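You operate a simulated robot arm through the tools that you are given. There is no shell and no other tool. Be economical: measure what you need, move in short steps, check, and stop when the job is done.

The job below is to be done with a simulated robot arm. You get a single attempt, and the scene is never put back.

## Task
Fit the spring named on the lever stand into the clamp base and tighten the clamp lever.
Fine: cover off on to the rubber mat and pressed back on before the lever; the orange pin must come out.

It is judged by the outcome, as a careful person would: the job done as asked, and still so three seconds after it is handed in. It fails if anything else is knocked over, pushed out of place, dropped, spilled or broken. A push-on lid holds only when it is set on centred and level and pressed home; a screw cap is set on level and turned clockwise until tight.

## Robot
A 5-joint arm with a two-finger parallel gripper, fixed in place. Base frame: the origin is at the foot of the arm, x ahead of it, y to its left, z up; the work surface is at about z = 0. Lengths are in m, angles in degrees, forces in N, time in s.
With the tool pointing down near the work surface it reaches from about 0.26 to 0.6 m from the base axis. Its first joint turns from -66.0 to 66.0 degrees. The tool tilts only in the upright plane through the base axis and itself; it spins freely about its own axis. Payload 1.57 kg.
Tool frame: the origin (TCP) lies between the finger pads and is the grasp point; the fingertips stand 0.03 m ahead of it; z points along the fingers, y is the line along which they close. Largest opening 0.08 m; finger width 0.017, thickness 0.012; the body of the gripper, 0.04 by 0.082 m, starts 0.08 m behind the TCP.
Orientation is that of the tool frame in the base frame, as a unit quaternion [w, x, y, z]. With the fingers straight down and closing along the base's y, the tool's x points along the base's -x, its y along +y and its z along -z.

## Interface
- The arm moves only by the tool nudge_tool. Its argument "targets" is a list that holds one entry, the list of rows, each a list of 7 numbers: the shift along the tool's x, y, z in cm, then the turn, a rotation vector about the tool's x, y, z in degrees, then the finger opening in cm, from 0 to 8. In form: [[[dx, dy, dz, ax, ay, az, fingers], ...]]. A call has 1 to 12 rows; each row shifts and turns the commanded pose from where the row before left it, along the tool's axes as they then stand. Each row takes 0.2 s and may step no farther than 0.05 m and 8.6 degrees from the row before; otherwise, or with a gripper value out of range, the whole call is refused. Where a pose cannot be reached the arm comes as near as it can. A force on the tool above 60 N (or 10 N above the force at the start of the call, whichever is more), or a blocked arm, ends the call early, and 0.2 s more pass. Each finger travels about 0.153 m/s and halts on what it meets, pressing with about 35 N; the grip force reading is that of the motor and also rises with nothing between the fingers. The clock runs only during rows and for 0.2 s after the last one: add rows that do not move to give the fingers time. The reply holds the time, the measured pose of the TCP, the force on the tool along the base axes, the opening and the grip force, in the units named above and with some noise, with the torque about the TCP (base axes, N m) and any sound that the robot's microphone picked up.
- Cameras (640 x 400 px; columns grow to the right, rows downward): "scene" is fixed at [0.046, 0.4027, 0.5229]; the picture's right is [-0.64, -0.77, 0.00], its down [-0.44, 0.37, -0.82] and it looks along [0.63, -0.52, -0.57] (base axes); focal length 311 px, centre (320, 200). "wrist" rides on the gripper at [0.072, -0.007, -0.122] in the tool frame; the picture's right is [0.09, 1.00, 0.00], its down [-0.84, 0.08, -0.54] and it looks along [-0.54, 0.05, 0.84] (tool axes); focal length 238 px, centre (320, 200). There is no depth. A picture from a camera that has moved, and an enlarged one, comes with that camera's place and axes in the base frame and with its lens.
- snapshot(camera): a new picture of that camera. The clock stands still meanwhile.
- inspect(camera, box): a new picture of the part [left, top, right, bottom] of that camera's present view, enlarged. The clock stands still meanwhile.
- close_job(): hands the job in; it is judged then, once.

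Work in short steps. Places have to be worked out from the pictures, the camera data and where the tool is seen: move nearer, look again, correct. Check each grasp and each placing, and mend what went wrong. You have 120 turns and 64 pictures in all, those below and enlarged ones among them. Open the gripper and draw the arm clear of the work before you hand the job in, unless the task says otherwise; then end with one line.

The tools are called after "Emit:" as name(argument=value, ...) on one line, values as JSON. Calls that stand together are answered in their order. nudge_tool: Moves the arm, as the interface text tells. Its arguments: {"type":"object","properties":{"targets":{"type":"array","items":{"type":"array","items":{"type":"array","items":{"type":"number"}}}}},"required":["targets"]} The other tools are called the same way: snapshot (camera) takes a picture; inspect (camera, box) takes an enlarged picture of a part of a camera's view; close_job () hands the job in.

At the start:

```text
t: 0.0
position: [0.2404, 0.2023, 0.3293]
orientation: [0.0, 0.001, 1.0, 0.001]
contact_force: [-0.2, -0.6, 0.4]
torque: [0.03, -0.02, 0.01]
grip_width: 0.0801
finger_force: 0.1
```

scene: 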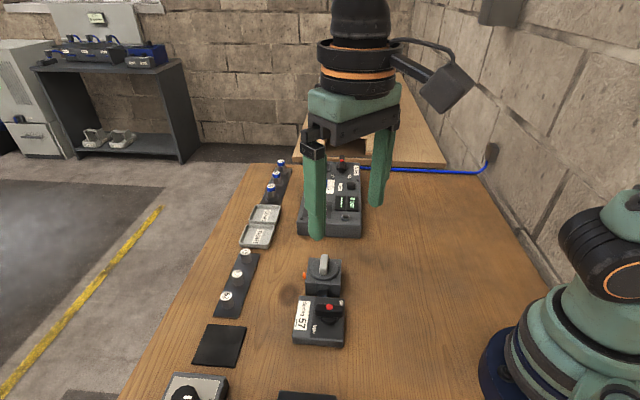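
wrist: 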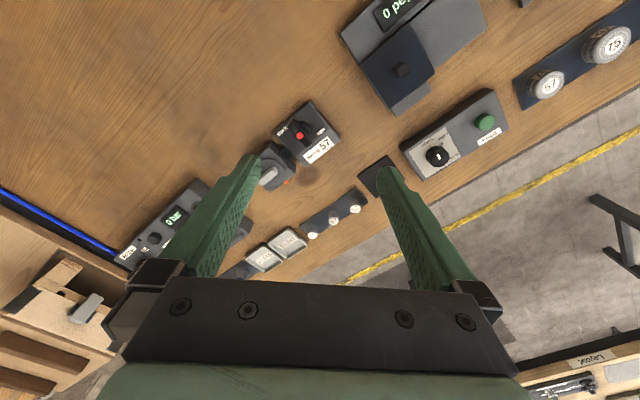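

I'll begin by enlarging the areas with the clamp base and the stands to read labels.

Emit:
inspect(camera="scene", box=[260, 240, 380, 360])

Emit:
inspect(camera="wrist", box=[230, 80, 400, 240])

Emit:
inspect(camera="scene", box=[200, 140, 380, 320])

```text
3.33 times, centred on (320, 300) of scene
camera zoom: at [0.046, 0.4027, 0.5229], right [-0.64, -0.77, 0.0], down [-0.44, 0.37, -0.82], along [0.63, -0.52, -0.57], focal length 1036 px, centre (320, -133)
```

zoom: 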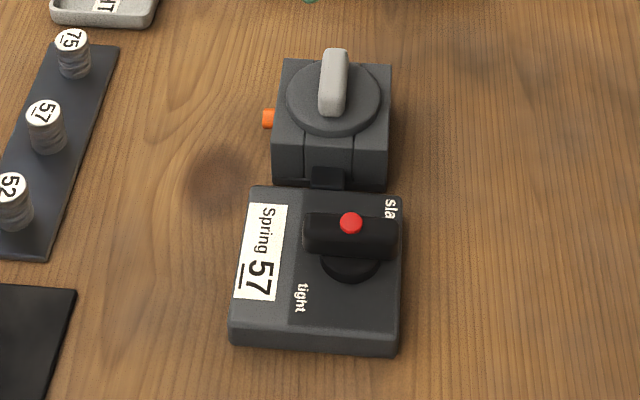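

```text
2.50 times, centred on (315, 160) of wrist
camera zoom: at [0.1678, 0.1928, 0.4519], right [-0.09, 1.0, 0.0], down [0.84, 0.08, 0.54], along [0.54, 0.05, -0.84], focal length 596 px, centre (332, 300)
```

zoom: 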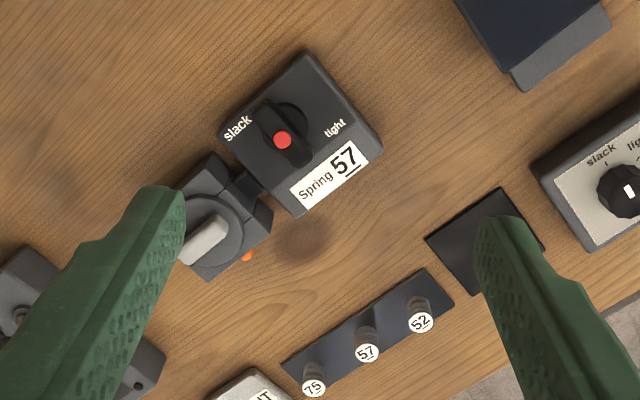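

```text
2.22 times, centred on (290, 230) of scene
camera zoom: at [0.046, 0.4027, 0.5229], right [-0.64, -0.77, 0.0], down [-0.44, 0.37, -0.82], along [0.63, -0.52, -0.57], focal length 691 px, centre (387, 133)
```

zoom: 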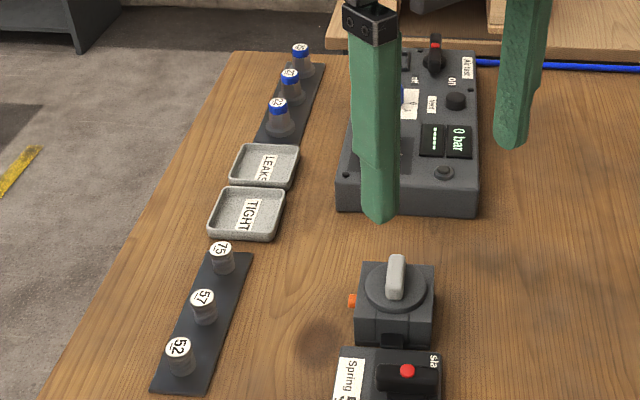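

Labels read "Spring 57"; the rack has 75, 57 and 52. The clamp cover is at about (0.376, 0.118), the lever at (0.30, 0.17), the springs near (0.49, 0.25) and the mat near (0.39, 0.345). I'll move above the clamp for a closer look.

Emit:
nudge_tool(targets=[[[-2.5, -1.5, 2, 0, 0, 0, 8], [-2.5, -1.5, 2, 0, 0, 0, 8], [-2.5, -1.5, 2, 0, 0, 0, 8], [-2.5, -1.5, 2, 0, 0, 0, 8], [0, 0, 0, 0, 0, 0, 8]]])

Emit:
snapshot(camera="wrist")

```text
t: 1.2
position: [0.3388, 0.1404, 0.251]
orientation: [0.0, 0.0, 1.0, 0.0]
contact_force: [-0.2, 0.6, 0.2]
torque: [0.03, 0.03, 0.0]
grip_width: 0.0802
finger_force: 0.1
```

```text
58 pictures are left
camera wrist: at [0.2665, 0.1315, 0.3727], right [-0.09, 1.0, 0.0], down [0.84, 0.08, 0.54], along [0.54, 0.05, -0.84], focal length 238 px, centre (320, 200)
```

wrist: 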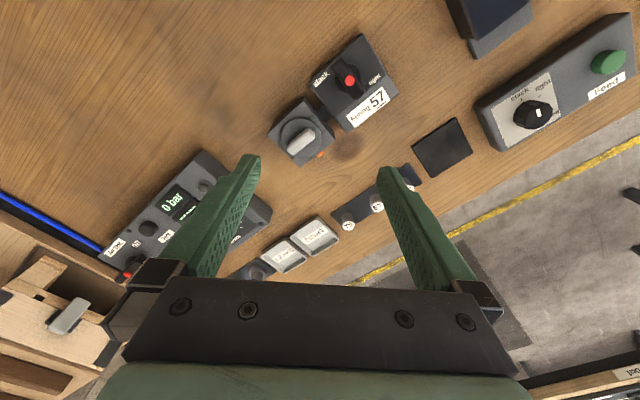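

Emit:
inspect(camera="wrist", box=[250, 20, 410, 180])

Emit:
inspect(camera="wrist", box=[310, 100, 490, 240])

```text
2.50 times, centred on (330, 100) of wrist
camera zoom: at [0.2665, 0.1315, 0.3727], right [-0.09, 1.0, 0.0], down [0.84, 0.08, 0.54], along [0.54, 0.05, -0.84], focal length 596 px, centre (295, 450)
```

zoom: 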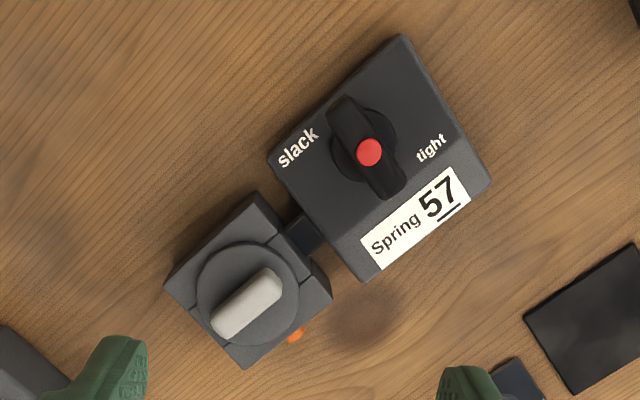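

```text
2.86 times, centred on (400, 170) of wrist
camera zoom: at [0.2665, 0.1315, 0.3727], right [-0.09, 1.0, 0.0], down [0.84, 0.08, 0.54], along [0.54, 0.05, -0.84], focal length 681 px, centre (91, 286)
```

zoom: 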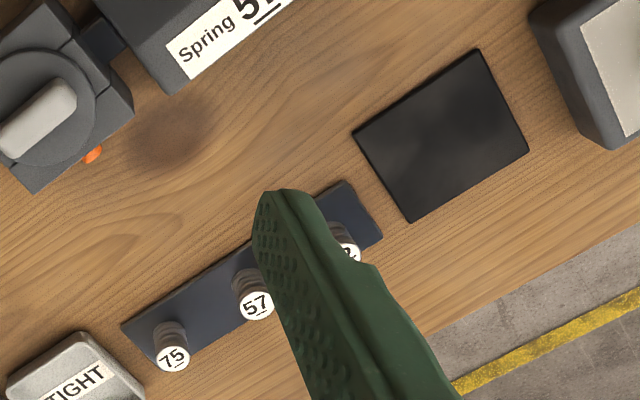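

The stand's axes are turned about 38.5° from the base. The orange pin sticks out low on the clamp's far-left face, around (0.41, 0.145, 0.015). I'll move over the clamp, turn the tool to line up with the stand, and look closer.

Emit:
nudge_tool(targets=[[[-1, -0.83, 3.6, 0, 0, 0, 8], [-1, -0.83, 3.6, 0, 0, 0, 8], [-1, -0.83, 3.6, 0, 0, 0, 8], [0, 0, 0, 0, 0, -7.7, 8], [0, 0, 0, 0, 0, -7.7, 8], [0, 0, 0, 0, 0, -7.7, 8], [0, 0, 0, 0, 0, -7.7, 8], [0, 0, 0, 0, 0, -7.7, 8], [0, 0, 0, 0, 0, 0, 8]]])

Emit:
snapshot(camera="wrist")

```text
t: 3.2
position: [0.3698, 0.1149, 0.1403]
orientation: [0.0, -0.33, 0.944, 0.0]
contact_force: [-0.2, 0.7, 0.1]
torque: [-0.02, 0.01, -0.01]
grip_width: 0.0799
finger_force: 0.1
```

```text
55 pictures are left
camera wrist: at [0.3174, 0.0645, 0.2631], right [-0.69, 0.72, 0.0], down [0.61, 0.58, 0.54], along [0.39, 0.38, -0.84], focal length 238 px, centre (320, 200)
```

wrist: 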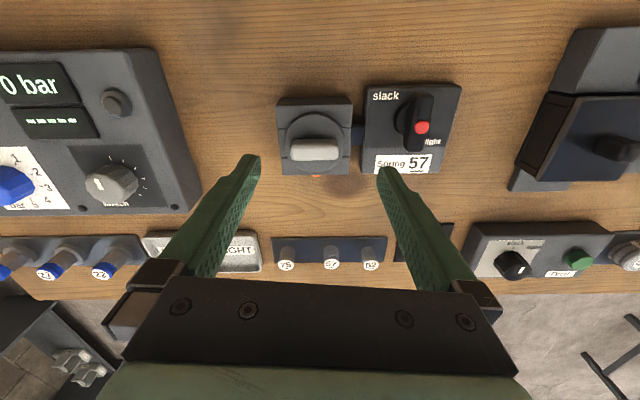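

Emit:
inspect(camera="wrist", box=[260, 70, 480, 200])

Emit:
inspect(camera="scene", box=[290, 245, 360, 305])

```text
2.91 times, centred on (370, 135) of wrist
camera zoom: at [0.3174, 0.0645, 0.2631], right [-0.69, 0.72, 0.0], down [0.61, 0.58, 0.54], along [0.39, 0.38, -0.84], focal length 693 px, centre (174, 389)
```

zoom: 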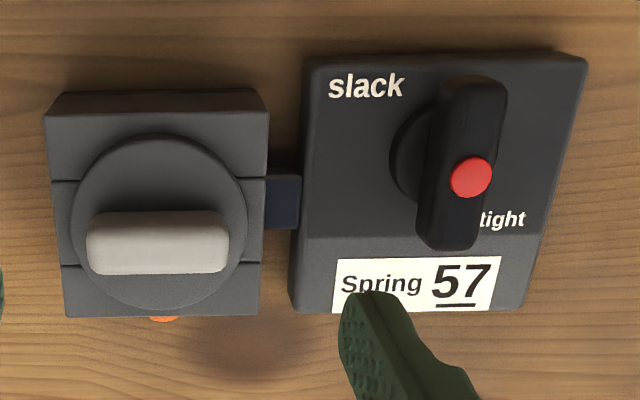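

```text
6.67 times, centred on (325, 275) of scene
camera zoom: at [0.046, 0.4027, 0.5229], right [-0.64, -0.77, 0.0], down [-0.44, 0.37, -0.82], along [0.63, -0.52, -0.57], focal length 2072 px, centre (287, -300)
```

zoom: 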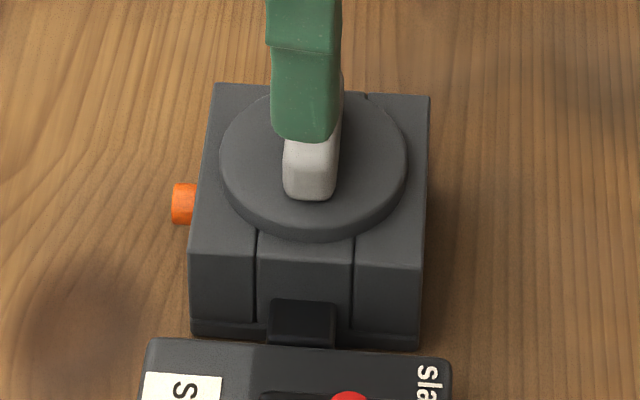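

The block is about 7.3 cm square with its top at z≈0.038. The stand axis t is about (-0.69, 0.72), and the pin is at about (0.409, 0.148, 0.0205), pointing along n=(0.72, 0.69). I'll line up above the pin and check.

Emit:
nudge_tool(targets=[[[0, 0, 0, 0, 0, -5.2, 4], [-2.5, -0.2, 0, 0, 0, 0, 4], [-2.7, -0.15, 0, 0, 0, 0, 4], [0, 0, 3, 0, 0, 0, 4], [0, 0, 3, 0, 0, 0, 4], [0, 0, 0, 0, 0, 0, 4]]])

Emit:
inspect(camera="wrist", box=[220, 60, 420, 220])

Emit:
inspect(camera="scene", box=[260, 230, 360, 310])

```text
t: 4.6
position: [0.4129, 0.1499, 0.0811]
orientation: [0.0, -0.373, 0.928, -0.001]
contact_force: [0.5, 0.7, -0.2]
torque: [-0.03, 0.0, 0.03]
grip_width: 0.0401
finger_force: 0.0
```

```text
2.50 times, centred on (320, 140) of wrist
camera zoom: at [0.3641, 0.0932, 0.2039], right [-0.75, 0.66, 0.0], down [0.55, 0.63, 0.54], along [0.36, 0.41, -0.84], focal length 596 px, centre (320, 350)
```

zoom: 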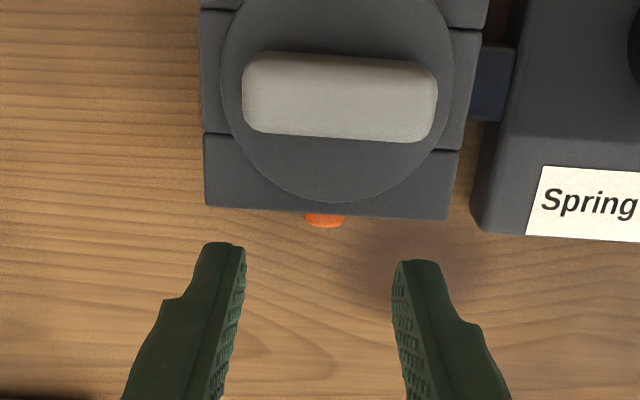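

```text
5.00 times, centred on (310, 270) of scene
camera zoom: at [0.046, 0.4027, 0.5229], right [-0.64, -0.77, 0.0], down [-0.44, 0.37, -0.82], along [0.63, -0.52, -0.57], focal length 1554 px, centre (370, -150)
```

zoom: 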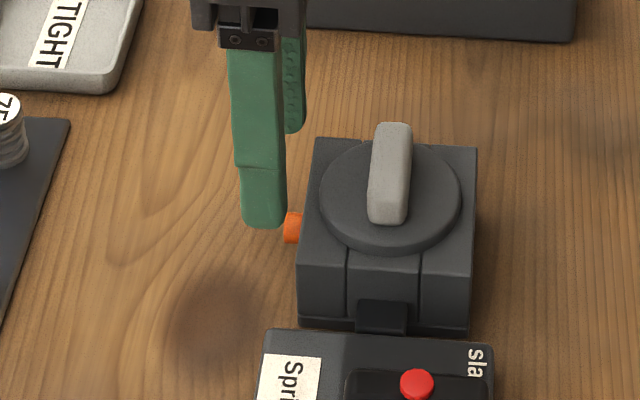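

Aligned within about 1°, with the block face 14 mm behind the TCP. I'll shift 4 mm toward the block, lower so the tips are around the pin, and close.

Emit:
nudge_tool(targets=[[[0.4, 0, 0, 0, 0, 0, 4], [0, 0, 2, 0, 0, 0, 4], [0, 0, 2.1, 0, 0, 0, 4], [0, 0, 0, 0, 0, 0, 4]]])

Emit:
inspect(camera="wrist", box=[220, 60, 420, 220])

```text
t: 5.2
position: [0.4083, 0.1464, 0.0705]
orientation: [-0.002, -0.371, 0.928, 0.0]
contact_force: [-2.1, -1.8, 9.2]
torque: [-0.3, -0.04, -0.06]
grip_width: 0.0395
finger_force: 0.1
stopped in row 3: the force on the tool passed its limit at 111 N (the readings are from after the stop); the commanded pose is now the measured one
```

```text
2.50 times, centred on (320, 140) of wrist
camera zoom: at [0.3612, 0.0907, 0.192], right [-0.75, 0.66, 0.0], down [0.55, 0.63, 0.54], along [0.35, 0.41, -0.84], focal length 596 px, centre (320, 350)
```

zoom: 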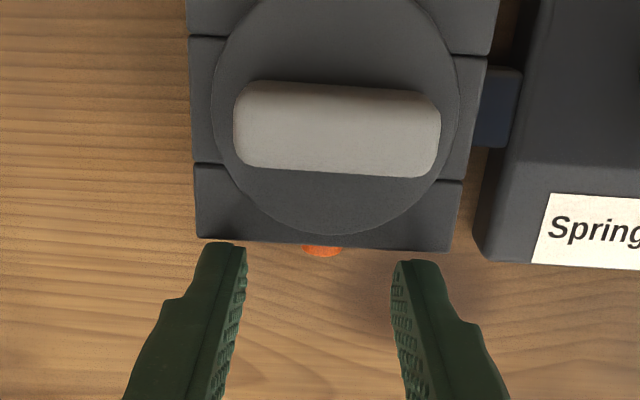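

The fingers caught the block's top edge at z≈0.04: the arm had moved about 6 mm instead of 4. I'll lift, back out 2.5 mm, and lower again gently.

Emit:
nudge_tool(targets=[[[0, 0, -1, 0, 0, 0, 4], [-0.25, 0, 0, 0, 0, -0.7, 4], [0, 0, 0, 0, 0, 0, 4]]])

Emit:
inspect(camera="scene", box=[260, 230, 360, 310])

```text
t: 6.0
position: [0.4094, 0.1487, 0.0791]
orientation: [-0.001, -0.378, 0.926, 0.0]
contact_force: [0.9, 0.3, -1.1]
torque: [0.0, 0.0, 0.01]
grip_width: 0.0398
finger_force: 0.1
```

```text
5.00 times, centred on (310, 270) of scene
camera zoom: at [0.046, 0.4027, 0.5229], right [-0.64, -0.77, 0.0], down [-0.44, 0.37, -0.82], along [0.63, -0.52, -0.57], focal length 1554 px, centre (370, -150)
```

zoom: 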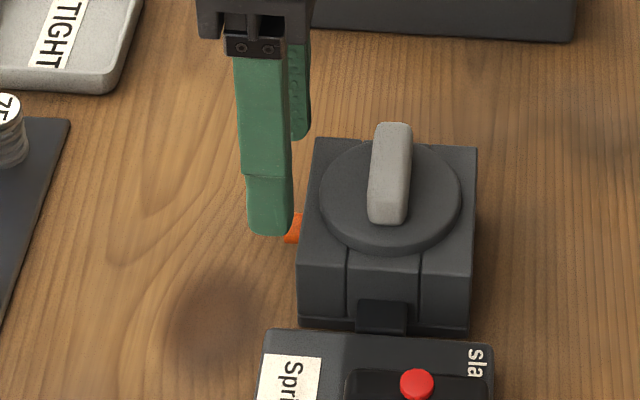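

The block hasn't moved. Lowering in smaller steps.

Emit:
nudge_tool(targets=[[[0, 0, 1, 0, 0, 0, 4], [0, 0, 1, 0, 0, 0, 4], [0, 0, 1, 0, 0, 0, 4], [0, 0, 0.9, 0, 0, 0, 4], [0, 0, 0, 0, 0, 0, 4]]])

Emit:
inspect(camera="wrist", box=[220, 60, 420, 220])

```text
t: 7.2
position: [0.4121, 0.1469, 0.0399]
orientation: [-0.001, -0.376, 0.927, 0.0]
contact_force: [0.6, -0.1, 0.3]
torque: [0.04, 0.0, -0.04]
grip_width: 0.0399
finger_force: 0.0
```

```text
2.50 times, centred on (320, 140) of wrist
camera zoom: at [0.3645, 0.091, 0.1621], right [-0.76, 0.65, 0.0], down [0.55, 0.64, 0.54], along [0.35, 0.41, -0.84], focal length 596 px, centre (320, 350)
```

zoom: 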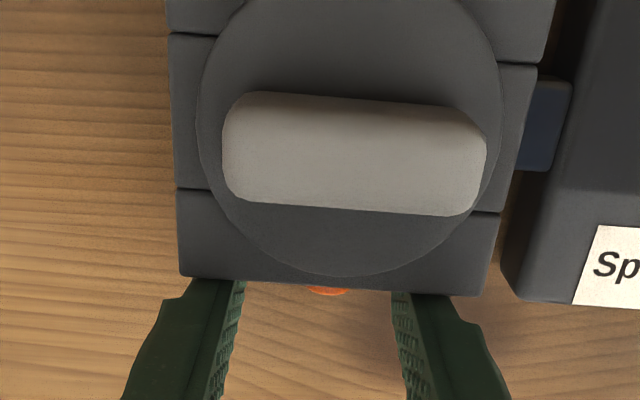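

Fingers are down beside the pin with no contact. Closing on it now.

Emit:
nudge_tool(targets=[[[0, 0, 0, 0, 0, 0, 2], [0, 0, 0, 0, 0, 0, 0], [0, 0, 0, 0, 0, 0, 0], [0, 0, 0, 0, 0, 0, 0]]])

```text
t: 8.2
position: [0.4093, 0.1474, 0.0406]
orientation: [-0.004, -0.379, 0.925, 0.0]
contact_force: [-18.7, 23.2, 6.4]
torque: [0.53, 0.32, -0.1]
grip_width: 0.0112
finger_force: 28.8
```

The pin is gripped (11 mm), with some side load toward +tool-y. I'll ease that off and pull straight out along n.

Emit:
nudge_tool(targets=[[[0, 0.15, 0, 0, 0, 0, 0], [-0.5, 0, 0, 0, 0, 0, 0], [-0.7, 0, 0, 0, 0, 0, 0], [0, 0, 0, 0, 0, 0, 0]]])

Emit:
inspect(camera="scene", box=[260, 230, 360, 310])

```text
t: 9.2
position: [0.4196, 0.1571, 0.0402]
orientation: [-0.003, -0.376, 0.927, 0.0]
contact_force: [-4.2, -12.3, -6.2]
torque: [-0.14, -0.01, 0.08]
grip_width: 0.0111
finger_force: 29.0
```

```text
5.00 times, centred on (310, 270) of scene
camera zoom: at [0.046, 0.4027, 0.5229], right [-0.64, -0.77, 0.0], down [-0.44, 0.37, -0.82], along [0.63, -0.52, -0.57], focal length 1554 px, centre (370, -150)
```

zoom: 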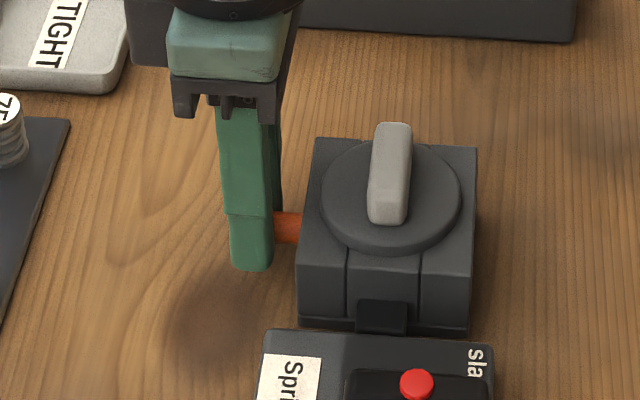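

The pin is sliding out and the block is still. Continuing the pull.

Emit:
nudge_tool(targets=[[[-0.6, -0.05, 0, 0, 0, 0, 0], [-0.6, 0, 0, 0, 0, 0, 0], [-0.6, 0, 0, 0, 0, 0, 0], [0, 0, 0, 0, 0, 0, 0]]])

Emit:
inspect(camera="scene", box=[260, 230, 360, 310])

```text
t: 10.2
position: [0.4308, 0.1707, 0.0414]
orientation: [-0.001, -0.378, 0.926, 0.001]
contact_force: [-1.2, 0.6, -1.1]
torque: [0.02, 0.02, -0.02]
grip_width: 0.0
finger_force: 21.2
```

```text
5.00 times, centred on (310, 270) of scene
camera zoom: at [0.046, 0.4027, 0.5229], right [-0.64, -0.77, 0.0], down [-0.44, 0.37, -0.82], along [0.63, -0.52, -0.57], focal length 1554 px, centre (370, -150)
```

zoom: 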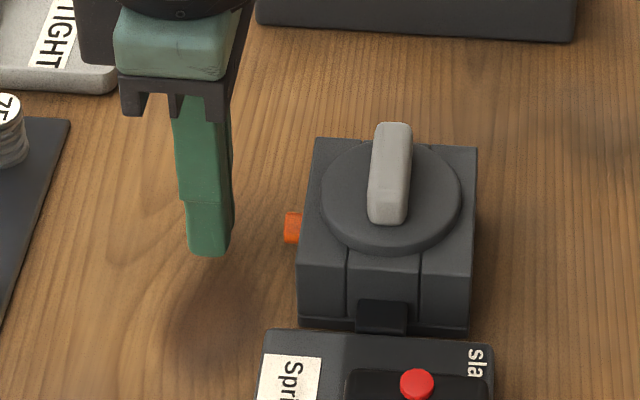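

The pin snapped back in, so it's either sprung or it slipped from the fingers at about 12–24 mm. I'll regrip it slightly deeper and pull in short steps while watching the force.

Emit:
nudge_tool(targets=[[[0, 0, 0.35, 0, 0, 0, 4], [0, -0.1, 0, 0, 0, 0, 4], [1.2, 0, 0, 0, 0, 0, 4], [1.2, 0, 0, 0, 0, 0, 4], [0.6, 0, 0, 0, 0, 0, 4], [0, 0, 0, 0, 0, 0, 4]]])

Emit:
inspect(camera="wrist", box=[220, 60, 420, 220])

```text
t: 11.6
position: [0.4094, 0.1479, 0.0366]
orientation: [-0.001, -0.378, 0.926, 0.0]
contact_force: [3.1, 3.9, -4.3]
torque: [0.16, -0.06, 0.11]
grip_width: 0.0398
finger_force: 0.1
```

```text
2.50 times, centred on (320, 140) of wrist
camera zoom: at [0.3619, 0.0916, 0.1582], right [-0.76, 0.65, 0.0], down [0.55, 0.64, 0.54], along [0.35, 0.41, -0.84], focal length 596 px, centre (320, 350)
```

zoom: 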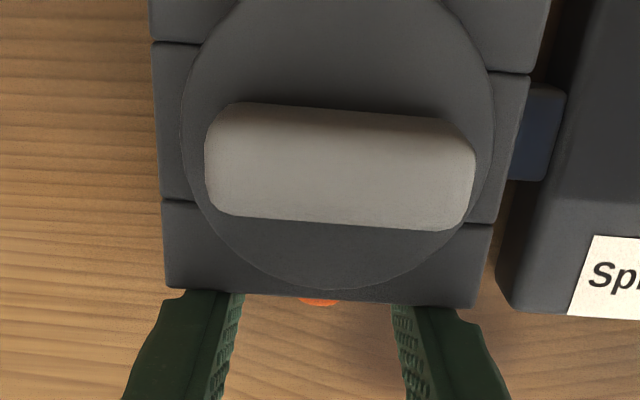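

Just touching the block face. Close here and pull gradually.

Emit:
nudge_tool(targets=[[[-0.05, -0.05, 0, 0, 0, 0, 2], [0, 0, 0, 0, 0, 0, 0], [0, 0, 0, 0, 0, 0, 0], [-0.5, 0, 0, 0, 0, 0, 0], [-0.5, 0, 0, 0, 0, 0, 0]]])

Emit:
nudge_tool(targets=[[[-0.3, 0, 0, 0, 0, 0, 0]]])

Emit:
nudge_tool(targets=[[[-0.3, 0, 0, 0, 0, 0, 0]]])

```text
t: 12.8
position: [0.4154, 0.1545, 0.0363]
orientation: [-0.005, -0.376, 0.926, 0.0]
contact_force: [3.9, -5.1, -19.7]
torque: [0.11, -0.32, 0.09]
grip_width: 0.0112
finger_force: 28.5
```

```text
t: 13.2
position: [0.4181, 0.1563, 0.0371]
orientation: [-0.006, -0.377, 0.926, 0.0]
contact_force: [-11.5, -13.0, -5.9]
torque: [-0.4, 0.07, 0.19]
grip_width: 0.0106
finger_force: 28.6
```

```text
t: 13.6
position: [0.4201, 0.1587, 0.0375]
orientation: [-0.006, -0.377, 0.926, 0.0]
contact_force: [-11.1, -17.4, -0.8]
torque: [-0.43, 0.26, 0.02]
grip_width: 0.0113
finger_force: 28.9
```

Emit:
inspect(camera="scene", box=[270, 240, 350, 300])

Emit:
inspect(camera="wrist", box=[250, 80, 400, 200])

```text
6.67 times, centred on (310, 270) of scene
camera zoom: at [0.046, 0.4027, 0.5229], right [-0.64, -0.77, 0.0], down [-0.44, 0.37, -0.82], along [0.63, -0.52, -0.57], focal length 2072 px, centre (387, -267)
```

zoom: 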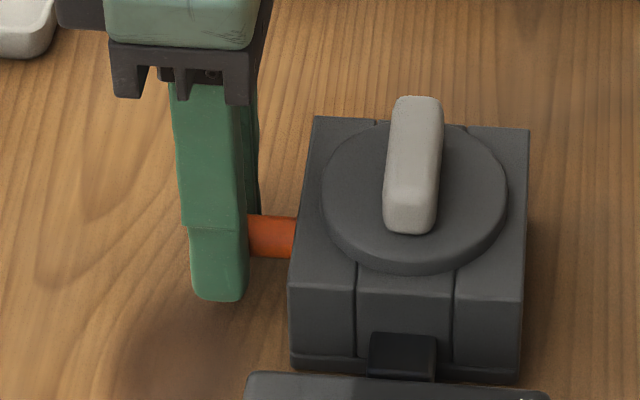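

```text
3.33 times, centred on (325, 140) of wrist
camera zoom: at [0.3739, 0.1026, 0.1593], right [-0.76, 0.65, 0.01], down [0.55, 0.64, 0.53], along [0.34, 0.41, -0.85], focal length 794 px, centre (303, 400)
```

zoom: 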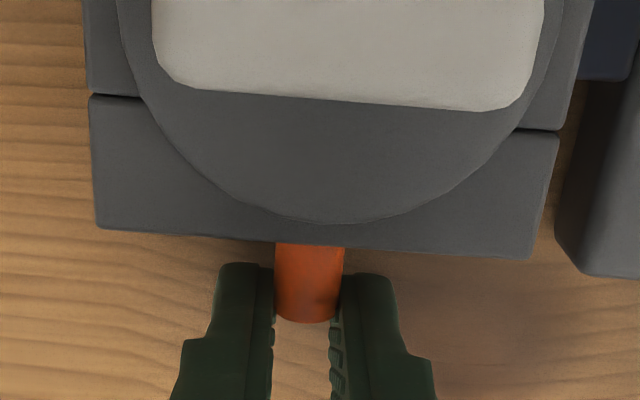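

The pin is out about 15 mm more, with about 20 N resisting. It behaves like a spring or detent, so I'll keep pulling in 2 mm steps and watch.

Emit:
nudge_tool(targets=[[[-0.2, 0, 0, 0, 0, 0, 0]]])

Emit:
nudge_tool(targets=[[[-0.2, 0, 0, 0, 0, 0, 0]]])

Emit:
inspect(camera="wrist", box=[250, 80, 400, 200])

```text
t: 14.0
position: [0.422, 0.16, 0.0377]
orientation: [-0.004, -0.377, 0.926, 0.0]
contact_force: [-10.6, -18.1, 2.5]
torque: [-0.4, 0.22, 0.04]
grip_width: 0.0107
finger_force: 28.3
```

```text
t: 14.4
position: [0.4236, 0.1623, 0.0359]
orientation: [-0.005, -0.377, 0.926, 0.0]
contact_force: [-12.4, -17.3, 5.2]
torque: [-0.4, 0.26, 0.03]
grip_width: 0.0109
finger_force: 28.3
```

```text
3.33 times, centred on (325, 140) of wrist
camera zoom: at [0.377, 0.1057, 0.1587], right [-0.76, 0.65, 0.0], down [0.55, 0.64, 0.53], along [0.34, 0.41, -0.85], focal length 794 px, centre (303, 400)
```

zoom: 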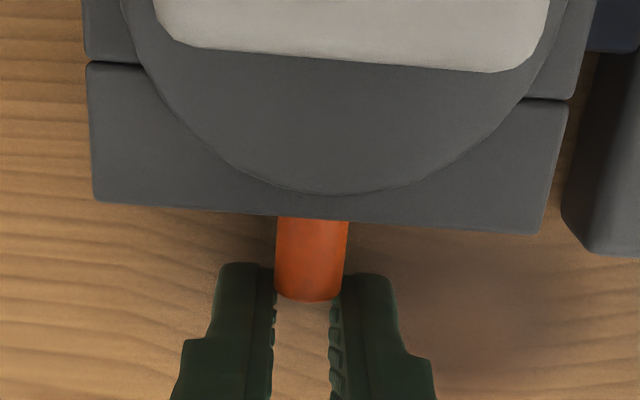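

The pin end hasn't moved between the last two pictures: it's 20 mm out against 10 mm at first, so it has reached a stop and the fingers are slipping. I'll open here and see whether it stays out.

Emit:
nudge_tool(targets=[[[0, 0, 0, 0, 0, 0, 3], [0, 0, 0, 0, 0, 0, 4]]])

Emit:
inspect(camera="wrist", box=[250, 80, 400, 200])

```text
t: 15.0
position: [0.4251, 0.1637, 0.0367]
orientation: [-0.002, -0.377, 0.926, 0.001]
contact_force: [-0.4, 0.0, 0.2]
torque: [0.0, -0.04, 0.0]
grip_width: 0.0399
finger_force: 0.1
```

```text
3.33 times, centred on (325, 140) of wrist
camera zoom: at [0.3781, 0.1063, 0.1588], right [-0.76, 0.65, 0.0], down [0.55, 0.64, 0.54], along [0.35, 0.41, -0.84], focal length 794 px, centre (303, 400)
```

zoom: 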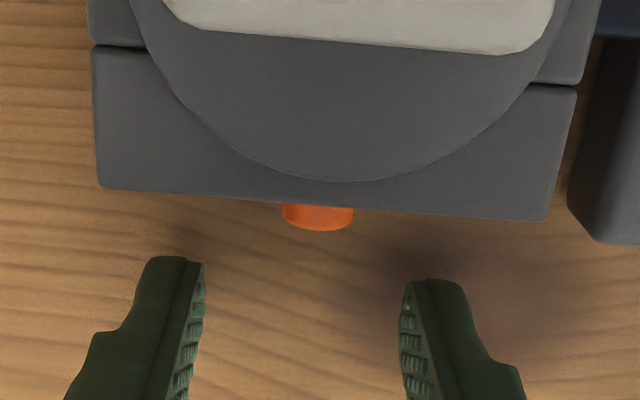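

It springs back, so it's a sprung plunger. Pulling it may have unlatched the cover already, so I'll go above the cover handle, turn 90° to close across it, and test with a gentle lift.

Emit:
nudge_tool(targets=[[[0, 0, -4.5, 0, 0, 0, 4], [0, 0, -4.5, 0, 0, 0, 4], [3.5, 0, 0, 0, 0, 8, 5], [0, 0, 0, 0, 0, 8.2, 5], [0, 0, 0, 0, 0, 8.2, 5], [0, 0, 0, 0, 0, 8.2, 5], [0, 0, 0, 0, 0, 8.2, 5], [0, 0, 0, 0, 0, 8.2, 5], [0, 0, 0, 0, 0, 8.2, 5], [0, 0, 0, 0, 0, 8.2, 5], [0, 0, 0, 0, 0, 8.2, 5], [0, 0, 0, 0, 0, 8.2, 5]]])

Emit:
nudge_tool(targets=[[[0, -3.5, 0, 0, 0, 8.2, 5], [0, 0, 0, 0, 0, 0, 5]]])

Emit:
inspect(camera="wrist", box=[200, 60, 440, 210])

```text
t: 17.6
position: [0.4016, 0.1367, 0.1285]
orientation: [-0.002, 0.322, 0.947, -0.001]
contact_force: [0.4, 0.2, 0.0]
torque: [-0.01, -0.02, 0.0]
grip_width: 0.0497
finger_force: 0.2
```

```text
t: 18.2
position: [0.3813, 0.1121, 0.1271]
orientation: [-0.001, 0.389, 0.921, -0.001]
contact_force: [0.5, 0.5, 0.5]
torque: [-0.01, 0.02, -0.01]
grip_width: 0.0502
finger_force: 0.0
```

```text
2.67 times, centred on (320, 135) of wrist
camera zoom: at [0.3248, 0.1571, 0.2489], right [0.65, 0.76, 0.0], down [0.64, -0.54, 0.54], along [0.41, -0.35, -0.84], focal length 636 px, centre (320, 373)
```

zoom: 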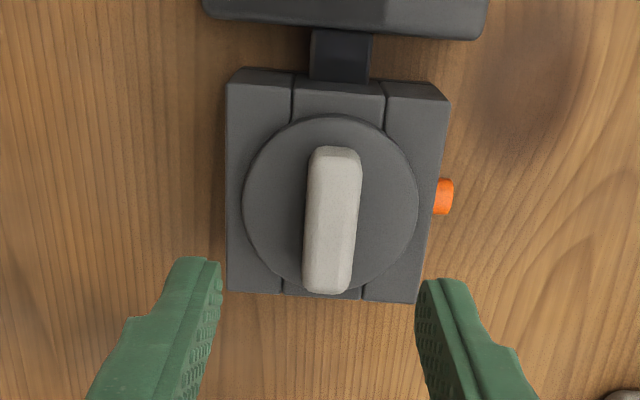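

Orientation is right; the handle is about 2 mm toward +tool-y and 5 mm toward +tool-x. I'll correct and descend so the tips straddle the handle.

Emit:
nudge_tool(targets=[[[0.5, 0.2, 0, 0, 0, 0, 5], [0, 0, 2, 0, 0, 0, 5], [0, 0, 1.3, 0, 0, 0, 5], [0, 0, 1, 0, 0, 0, 5], [0, 0, 0, 0, 0, 0, 5]]])

Emit:
snapshot(camera="wrist")

Emit:
inspect(camera="scene", box=[270, 240, 350, 300])

```text
t: 19.4
position: [0.3769, 0.1147, 0.0838]
orientation: [-0.001, 0.388, 0.922, -0.001]
contact_force: [0.3, 0.3, -0.1]
torque: [-0.01, -0.04, 0.0]
grip_width: 0.0498
finger_force: 0.0
```

```text
39 pictures are left
camera wrist: at [0.3218, 0.1608, 0.2058], right [0.65, 0.76, 0.0], down [0.64, -0.54, 0.54], along [0.41, -0.35, -0.84], focal length 238 px, centre (320, 200)
```

wrist: 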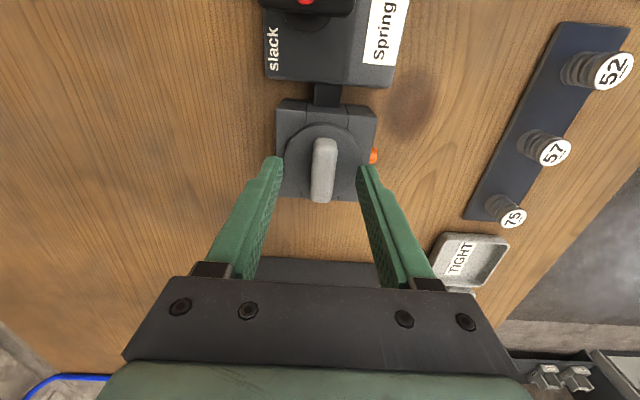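

```text
6.67 times, centred on (310, 270) of scene
camera zoom: at [0.046, 0.4027, 0.5229], right [-0.64, -0.77, 0.0], down [-0.44, 0.37, -0.82], along [0.63, -0.52, -0.57], focal length 2072 px, centre (387, -267)
```

zoom: 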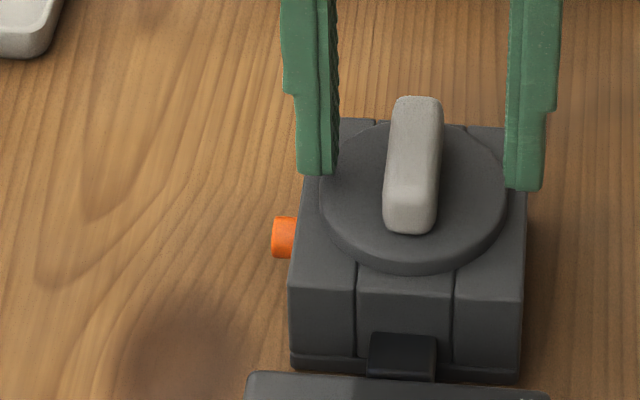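

Fingers are centred on the handle. Lower 3 mm more and close.

Emit:
nudge_tool(targets=[[[0, 0, 0.3, 0, 0, 0, 5], [0, 0, 0, 0, 0, 0, 3], [0, 0, 0, 0, 0, 0, 1], [0, 0, 0, 0, 0, 0, 0.5], [0, 0, 0, 0, 0, 0, 0.5]]])

```text
t: 20.6
position: [0.376, 0.1153, 0.0822]
orientation: [-0.002, 0.389, 0.921, -0.001]
contact_force: [0.6, 1.0, 1.9]
torque: [0.02, -0.07, 0.02]
grip_width: 0.0151
finger_force: 31.1
heard: snap
```

The handle is gripped at 15 mm and I heard a snap. Now a gentle test lift.

Emit:
nudge_tool(targets=[[[0, 0, -0.2, 0, 0, 0, 0.5], [0, 0, -0.2, 0, 0, 0, 0.5], [0, 0, 0, 0, 0, 0, 0.5]]])

Emit:
inspect(camera="scene", box=[270, 240, 350, 300])

```text
t: 21.4
position: [0.3766, 0.1149, 0.0848]
orientation: [-0.002, 0.388, 0.922, -0.001]
contact_force: [-0.5, -0.7, 0.3]
torque: [0.02, 0.01, 0.03]
grip_width: 0.0152
finger_force: 31.0
```

```text
6.67 times, centred on (310, 270) of scene
camera zoom: at [0.046, 0.4027, 0.5229], right [-0.64, -0.77, 0.0], down [-0.44, 0.37, -0.82], along [0.63, -0.52, -0.57], focal length 2072 px, centre (387, -267)
```

zoom: 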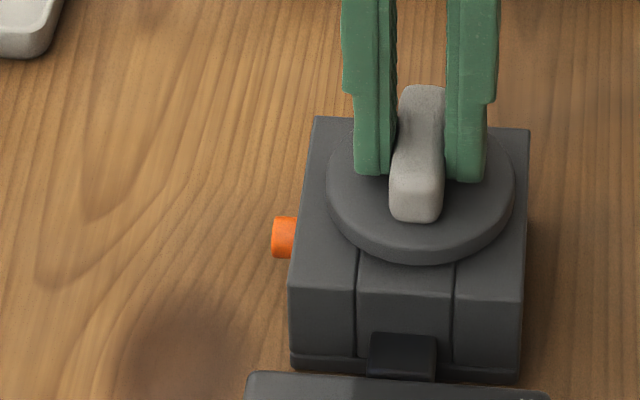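

The cover comes free with almost no force, so the pull did unlatch it. Lift and carry it over the mat at about (0.39, 0.347).

Emit:
nudge_tool(targets=[[[0, 0, -2, 0, 0, 0, 0.5], [0, 0, -2.5, 0, 0, 0, 0.5], [0, 0, -3, 0, 0, 0, 0.5], [3.14, 3.43, 0, 0, 0, 0, 0.5], [3.14, 3.43, 0, 0, 0, 0, 0.5], [3.14, 3.43, 0, 0, 0, 0, 0.5], [3.14, 3.43, 0, 0, 0, 0, 0.5], [3.14, 3.43, 0, 0, 0, 0, 0.5], [0, 0, 0, 0, 0, 0, 0.5]]])

Emit:
snapshot(camera="wrist")

Emit:
snapshot(camera="scene")

```text
t: 23.4
position: [0.3921, 0.347, 0.1583]
orientation: [0.0, 0.388, 0.922, -0.003]
contact_force: [0.0, -0.2, 0.0]
torque: [0.0, 0.0, -0.04]
grip_width: 0.0152
finger_force: 31.0
```

```text
36 pictures are left
camera wrist: at [0.3377, 0.3924, 0.2808], right [0.65, 0.76, 0.0], down [0.64, -0.54, 0.54], along [0.41, -0.35, -0.84], focal length 238 px, centre (320, 200)
```

wrist: 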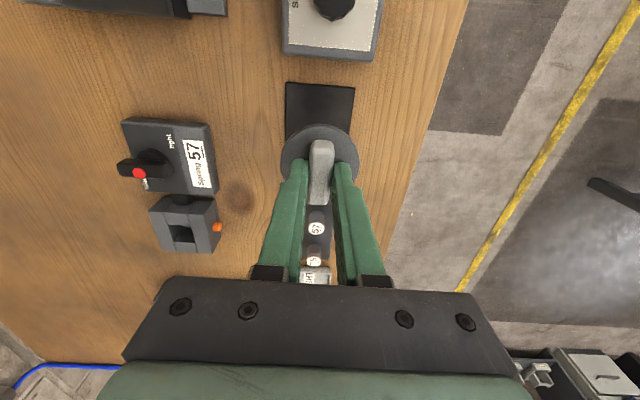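

```text
35 pictures are left
```

scene: 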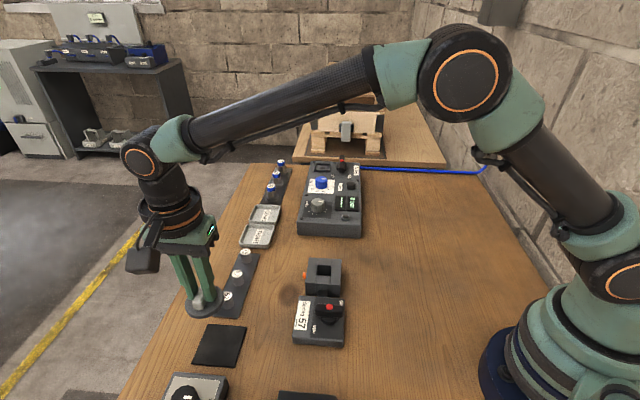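

The mat centre works out at about (0.390, 0.345) and it's 74 mm square. I'll shift 4 mm back and lower most of the way, then check the cover's underside.

Emit:
nudge_tool(targets=[[[0, -0.4, 0, 0, 0, 0, 0.5], [0, 0, 3, 0, 0, 0, 0.5], [0, 0, 3, 0, 0, 0, 0.5], [0, 0, 0, 0, 0, 0, 0.5]]])

Emit:
inspect(camera="scene", box=[170, 270, 270, 370])

```text
t: 24.4
position: [0.3873, 0.3432, 0.1006]
orientation: [-0.001, 0.388, 0.922, -0.002]
contact_force: [0.6, 0.0, -0.9]
torque: [0.02, 0.01, 0.0]
grip_width: 0.0153
finger_force: 31.4
```

```text
4.00 times, centred on (220, 320) of scene
camera zoom: at [0.046, 0.4027, 0.5229], right [-0.64, -0.77, 0.0], down [-0.44, 0.37, -0.82], along [0.63, -0.52, -0.57], focal length 1243 px, centre (720, -280)
```

zoom: 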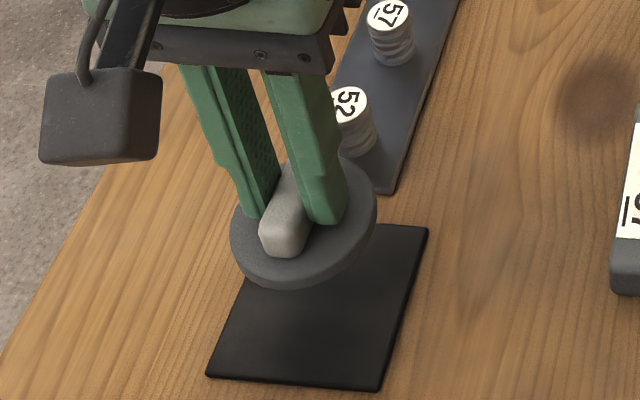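

No deep plug is visible. Lowering further, with smaller steps near the mat.

Emit:
nudge_tool(targets=[[[0.0, 0.1, 2, 0, 0, 0, 0.5], [0, 0, 1.5, 0, 0, 0, 0.5], [0, 0, 0.5, 0, 0, 0, 0.5], [0, 0, 0.4, 0, 0, 0, 0.5], [0, 0, 0, 0, 0, 0, 0.5]]])

Emit:
inspect(camera="scene", box=[170, 290, 270, 390])

```text
t: 25.6
position: [0.3876, 0.3445, 0.0558]
orientation: [-0.001, 0.388, 0.922, -0.002]
contact_force: [0.0, 0.8, -0.2]
torque: [0.03, -0.01, 0.01]
grip_width: 0.0153
finger_force: 31.2
```

```text
4.00 times, centred on (220, 340) of scene
camera zoom: at [0.046, 0.4027, 0.5229], right [-0.64, -0.77, 0.0], down [-0.44, 0.37, -0.82], along [0.63, -0.52, -0.57], focal length 1243 px, centre (720, -360)
```

zoom: 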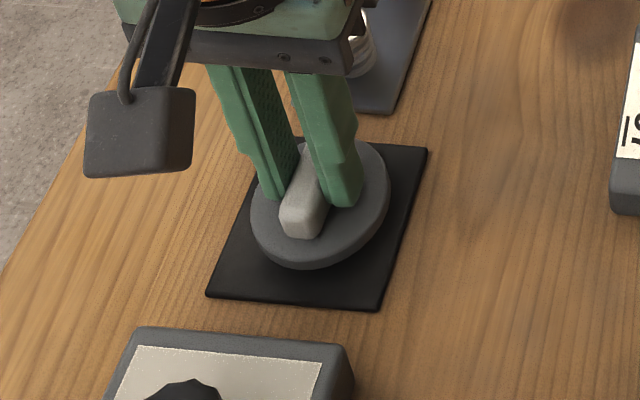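

About 1 cm above the mat and well centred. Continue down until contact.

Emit:
nudge_tool(targets=[[[0, 0, 0.4, 0, 0, 0, 0.5], [0, 0, 0.3, 0, 0, 0, 0.5], [0, 0, 0, 0, 0, 0, 0.5]]])

Emit:
nudge_tool(targets=[[[0, 0, 0.3, 0, 0, 0, 0.5], [0, 0, 0, 0, 0, 0, 0.5]]])

```text
t: 26.4
position: [0.3872, 0.346, 0.0477]
orientation: [0.0, 0.388, 0.922, -0.002]
contact_force: [0.1, -0.6, -0.3]
torque: [0.01, 0.0, 0.02]
grip_width: 0.0147
finger_force: 30.4
```

```text
t: 27.0
position: [0.3867, 0.3451, 0.0449]
orientation: [-0.001, 0.389, 0.921, -0.002]
contact_force: [-0.1, 0.6, -0.4]
torque: [0.01, -0.01, -0.02]
grip_width: 0.015
finger_force: 30.6
```

Emit:
nudge_tool(targets=[[[0, 0, 0.2, 0, 0, 0, 0.5], [0, 0, 0, 0, 0, 0, 0.5]]])

Emit:
nudge_tool(targets=[[[0, 0, 0.2, 0, 0, 0, 0.5], [0, 0, 0, 0, 0, 0, 0.5]]])

```text
t: 27.6
position: [0.3879, 0.3441, 0.045]
orientation: [-0.001, 0.388, 0.922, -0.003]
contact_force: [-14.6, -7.9, 29.6]
torque: [-0.12, 0.44, 0.03]
grip_width: 0.0147
finger_force: 31.2
```

```text
t: 28.2
position: [0.3879, 0.3454, 0.0437]
orientation: [-0.001, 0.389, 0.921, -0.003]
contact_force: [-12.3, -7.3, 32.2]
torque: [-0.15, 0.27, -0.02]
grip_width: 0.0152
finger_force: 30.9
```

The cover is on the mat (contact at z≈0.0445). Release and rise.

Emit:
nudge_tool(targets=[[[0, 0, -0.2, 0, 0, 0, 1.5], [0, 0, 0, 0, 0, 0, 4], [0, 0, 0, 0, 0, 0, 4], [0, 0, -3, 0, 0, 0, 4], [0, 0, -4, 0, 0, 0, 4], [0, 0, -4, 0, 0, 0, 4], [0, 0, 0, 0, 0, 0, 4]]])

Emit:
snapshot(camera="wrist")

```text
t: 29.8
position: [0.3889, 0.3471, 0.1533]
orientation: [-0.001, 0.388, 0.922, -0.002]
contact_force: [0.3, 0.0, 0.5]
torque: [0.03, 0.0, 0.0]
grip_width: 0.04
finger_force: 0.0
```

```text
32 pictures are left
camera wrist: at [0.3336, 0.3924, 0.2752], right [0.65, 0.76, 0.0], down [0.64, -0.54, 0.54], along [0.41, -0.35, -0.84], focal length 238 px, centre (320, 200)
```

wrist: 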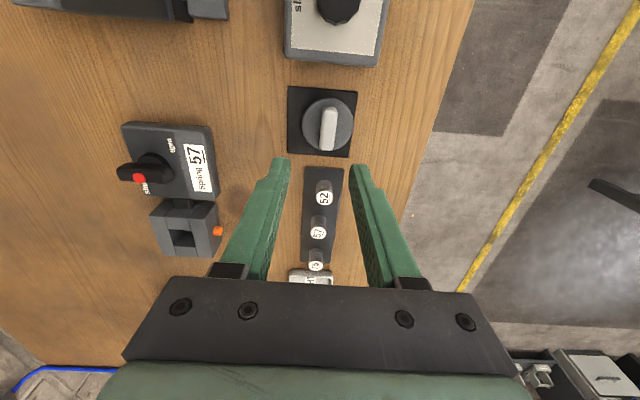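

The cover sits fully on the mat. Now move above spring 57 at about (0.489, 0.255), fingers closing across the rack.

Emit:
nudge_tool(targets=[[[-4.5, 0.25, 0, 0, 0, 0, 5], [-4.5, 0.25, 0, 0, 0, 0, 5], [-4.5, 0.25, 0, 0, 0, 0, 5], [0, 0, 0, 0, 0, 0, 5]]])

Emit:
inspect(camera="wrist", box=[220, 50, 420, 210])

Emit:
inspect(camera="scene", box=[200, 230, 280, 330])

```text
t: 30.8
position: [0.4892, 0.2529, 0.1532]
orientation: [-0.001, 0.387, 0.922, -0.001]
contact_force: [0.2, -0.3, 0.0]
torque: [-0.01, 0.03, 0.01]
grip_width: 0.0502
finger_force: 0.0
```

```text
2.50 times, centred on (320, 130) of wrist
camera zoom: at [0.434, 0.298, 0.2753], right [0.65, 0.76, 0.0], down [0.64, -0.54, 0.54], along [0.41, -0.35, -0.84], focal length 596 px, centre (320, 375)
```

zoom: 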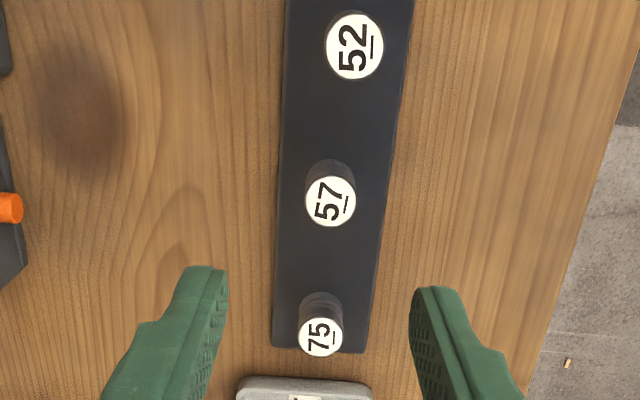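

```text
4.00 times, centred on (240, 280) of scene
camera zoom: at [0.046, 0.4027, 0.5229], right [-0.64, -0.77, 0.0], down [-0.44, 0.37, -0.82], along [0.63, -0.52, -0.57], focal length 1243 px, centre (640, -120)
```

zoom: 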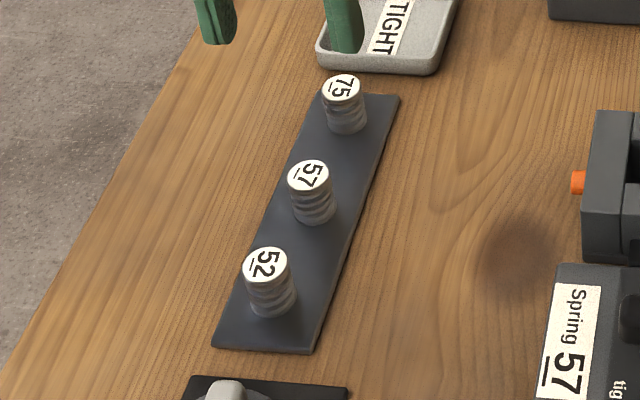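

Spring 57 is at about (0.4915, 0.255), 20 mm in diameter, with its top near z≈0.033. Before choosing the grip height I'll look into the clamp base opening.

Emit:
inspect(camera="scene", box=[290, 245, 360, 305])

```text
6.67 times, centred on (325, 275) of scene
camera zoom: at [0.046, 0.4027, 0.5229], right [-0.64, -0.77, 0.0], down [-0.44, 0.37, -0.82], along [0.63, -0.52, -0.57], focal length 2072 px, centre (287, -300)
```

zoom: 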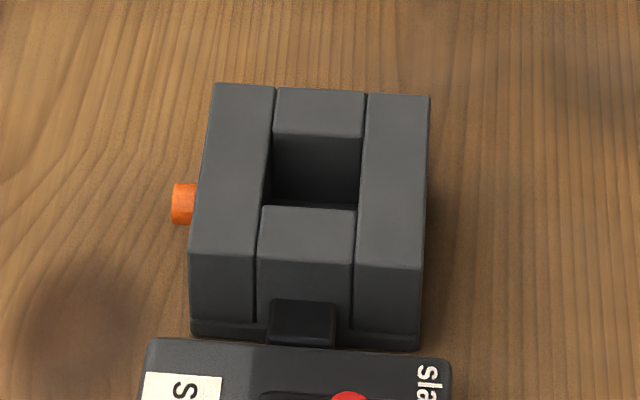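

The opening is about 27 mm square and the spring about 20 mm, so the fingers can't go in beside it. I'll grip only the top ~9 mm, centring over the spring and descending part way first.

Emit:
nudge_tool(targets=[[[0, 0.35, 2.5, 0, 0, 0, 5], [0, 0, 2.5, 0, 0, 0, 5], [0, 0, 2.5, 0, 0, 0, 5], [0, 0, 0, 0, 0, 0, 5]]])

Emit:
inspect(camera="scene", box=[200, 230, 280, 330])

Emit:
inspect(camera="wrist", box=[240, 80, 400, 200])

```text
t: 31.8
position: [0.4892, 0.2571, 0.0802]
orientation: [-0.001, 0.388, 0.922, -0.002]
contact_force: [0.1, 0.3, 0.1]
torque: [-0.01, 0.0, 0.01]
grip_width: 0.05
finger_force: 0.0
```

```text
4.00 times, centred on (240, 280) of scene
camera zoom: at [0.046, 0.4027, 0.5229], right [-0.64, -0.77, 0.0], down [-0.44, 0.37, -0.82], along [0.63, -0.52, -0.57], focal length 1243 px, centre (640, -120)
```

zoom: 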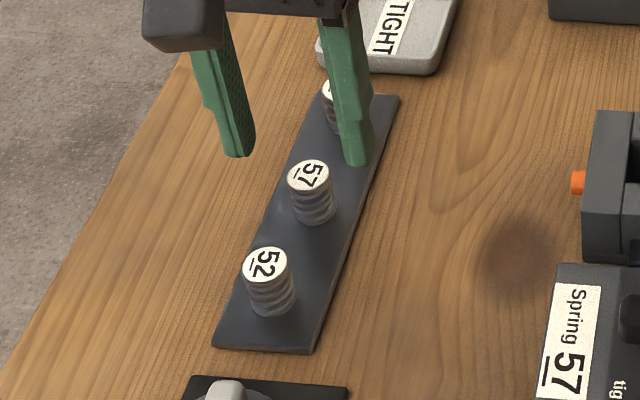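

```text
3.33 times, centred on (320, 140) of wrist
camera zoom: at [0.434, 0.3025, 0.2018], right [0.65, 0.76, 0.0], down [0.64, -0.54, 0.54], along [0.41, -0.35, -0.84], focal length 794 px, centre (320, 400)
```

zoom: 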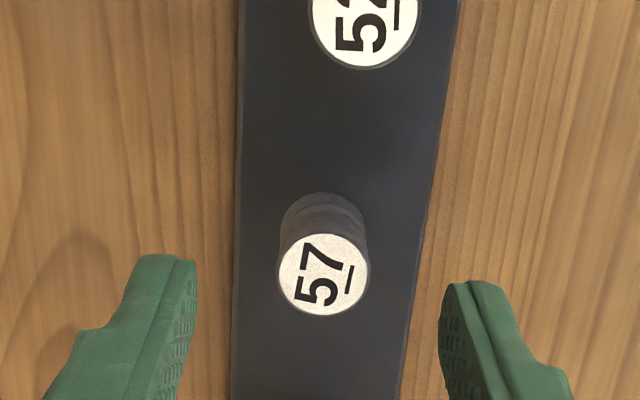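

The spring top is estimated at z≈0.036 and well centred. Descend to TCP 0.057 and close on its top.

Emit:
nudge_tool(targets=[[[0, 0.05, 1.2, 0, 0, 0, 5], [0, 0, 1.1, 0, 0, 0, 5], [0, 0, 0, 0, 0, 0, 3.5], [0, 0, 0, 0, 0, 0, 1.6], [0, 0, 0, 0, 0, 0, 1.6], [0, 0, 0, 0, 0, 0, 1.6]]])

Emit:
inspect(camera="scene", box=[200, 230, 280, 330])

```text
t: 33.2
position: [0.4912, 0.2564, 0.0558]
orientation: [-0.001, 0.388, 0.922, -0.001]
contact_force: [0.0, -1.4, 0.1]
torque: [-0.01, 0.0, -0.01]
grip_width: 0.0211
finger_force: 34.4
```

```text
4.00 times, centred on (240, 280) of scene
camera zoom: at [0.046, 0.4027, 0.5229], right [-0.64, -0.77, 0.0], down [-0.44, 0.37, -0.82], along [0.63, -0.52, -0.57], focal length 1243 px, centre (640, -120)
```

zoom: 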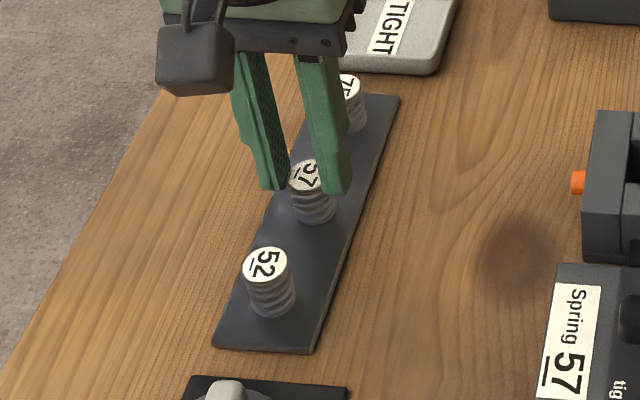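

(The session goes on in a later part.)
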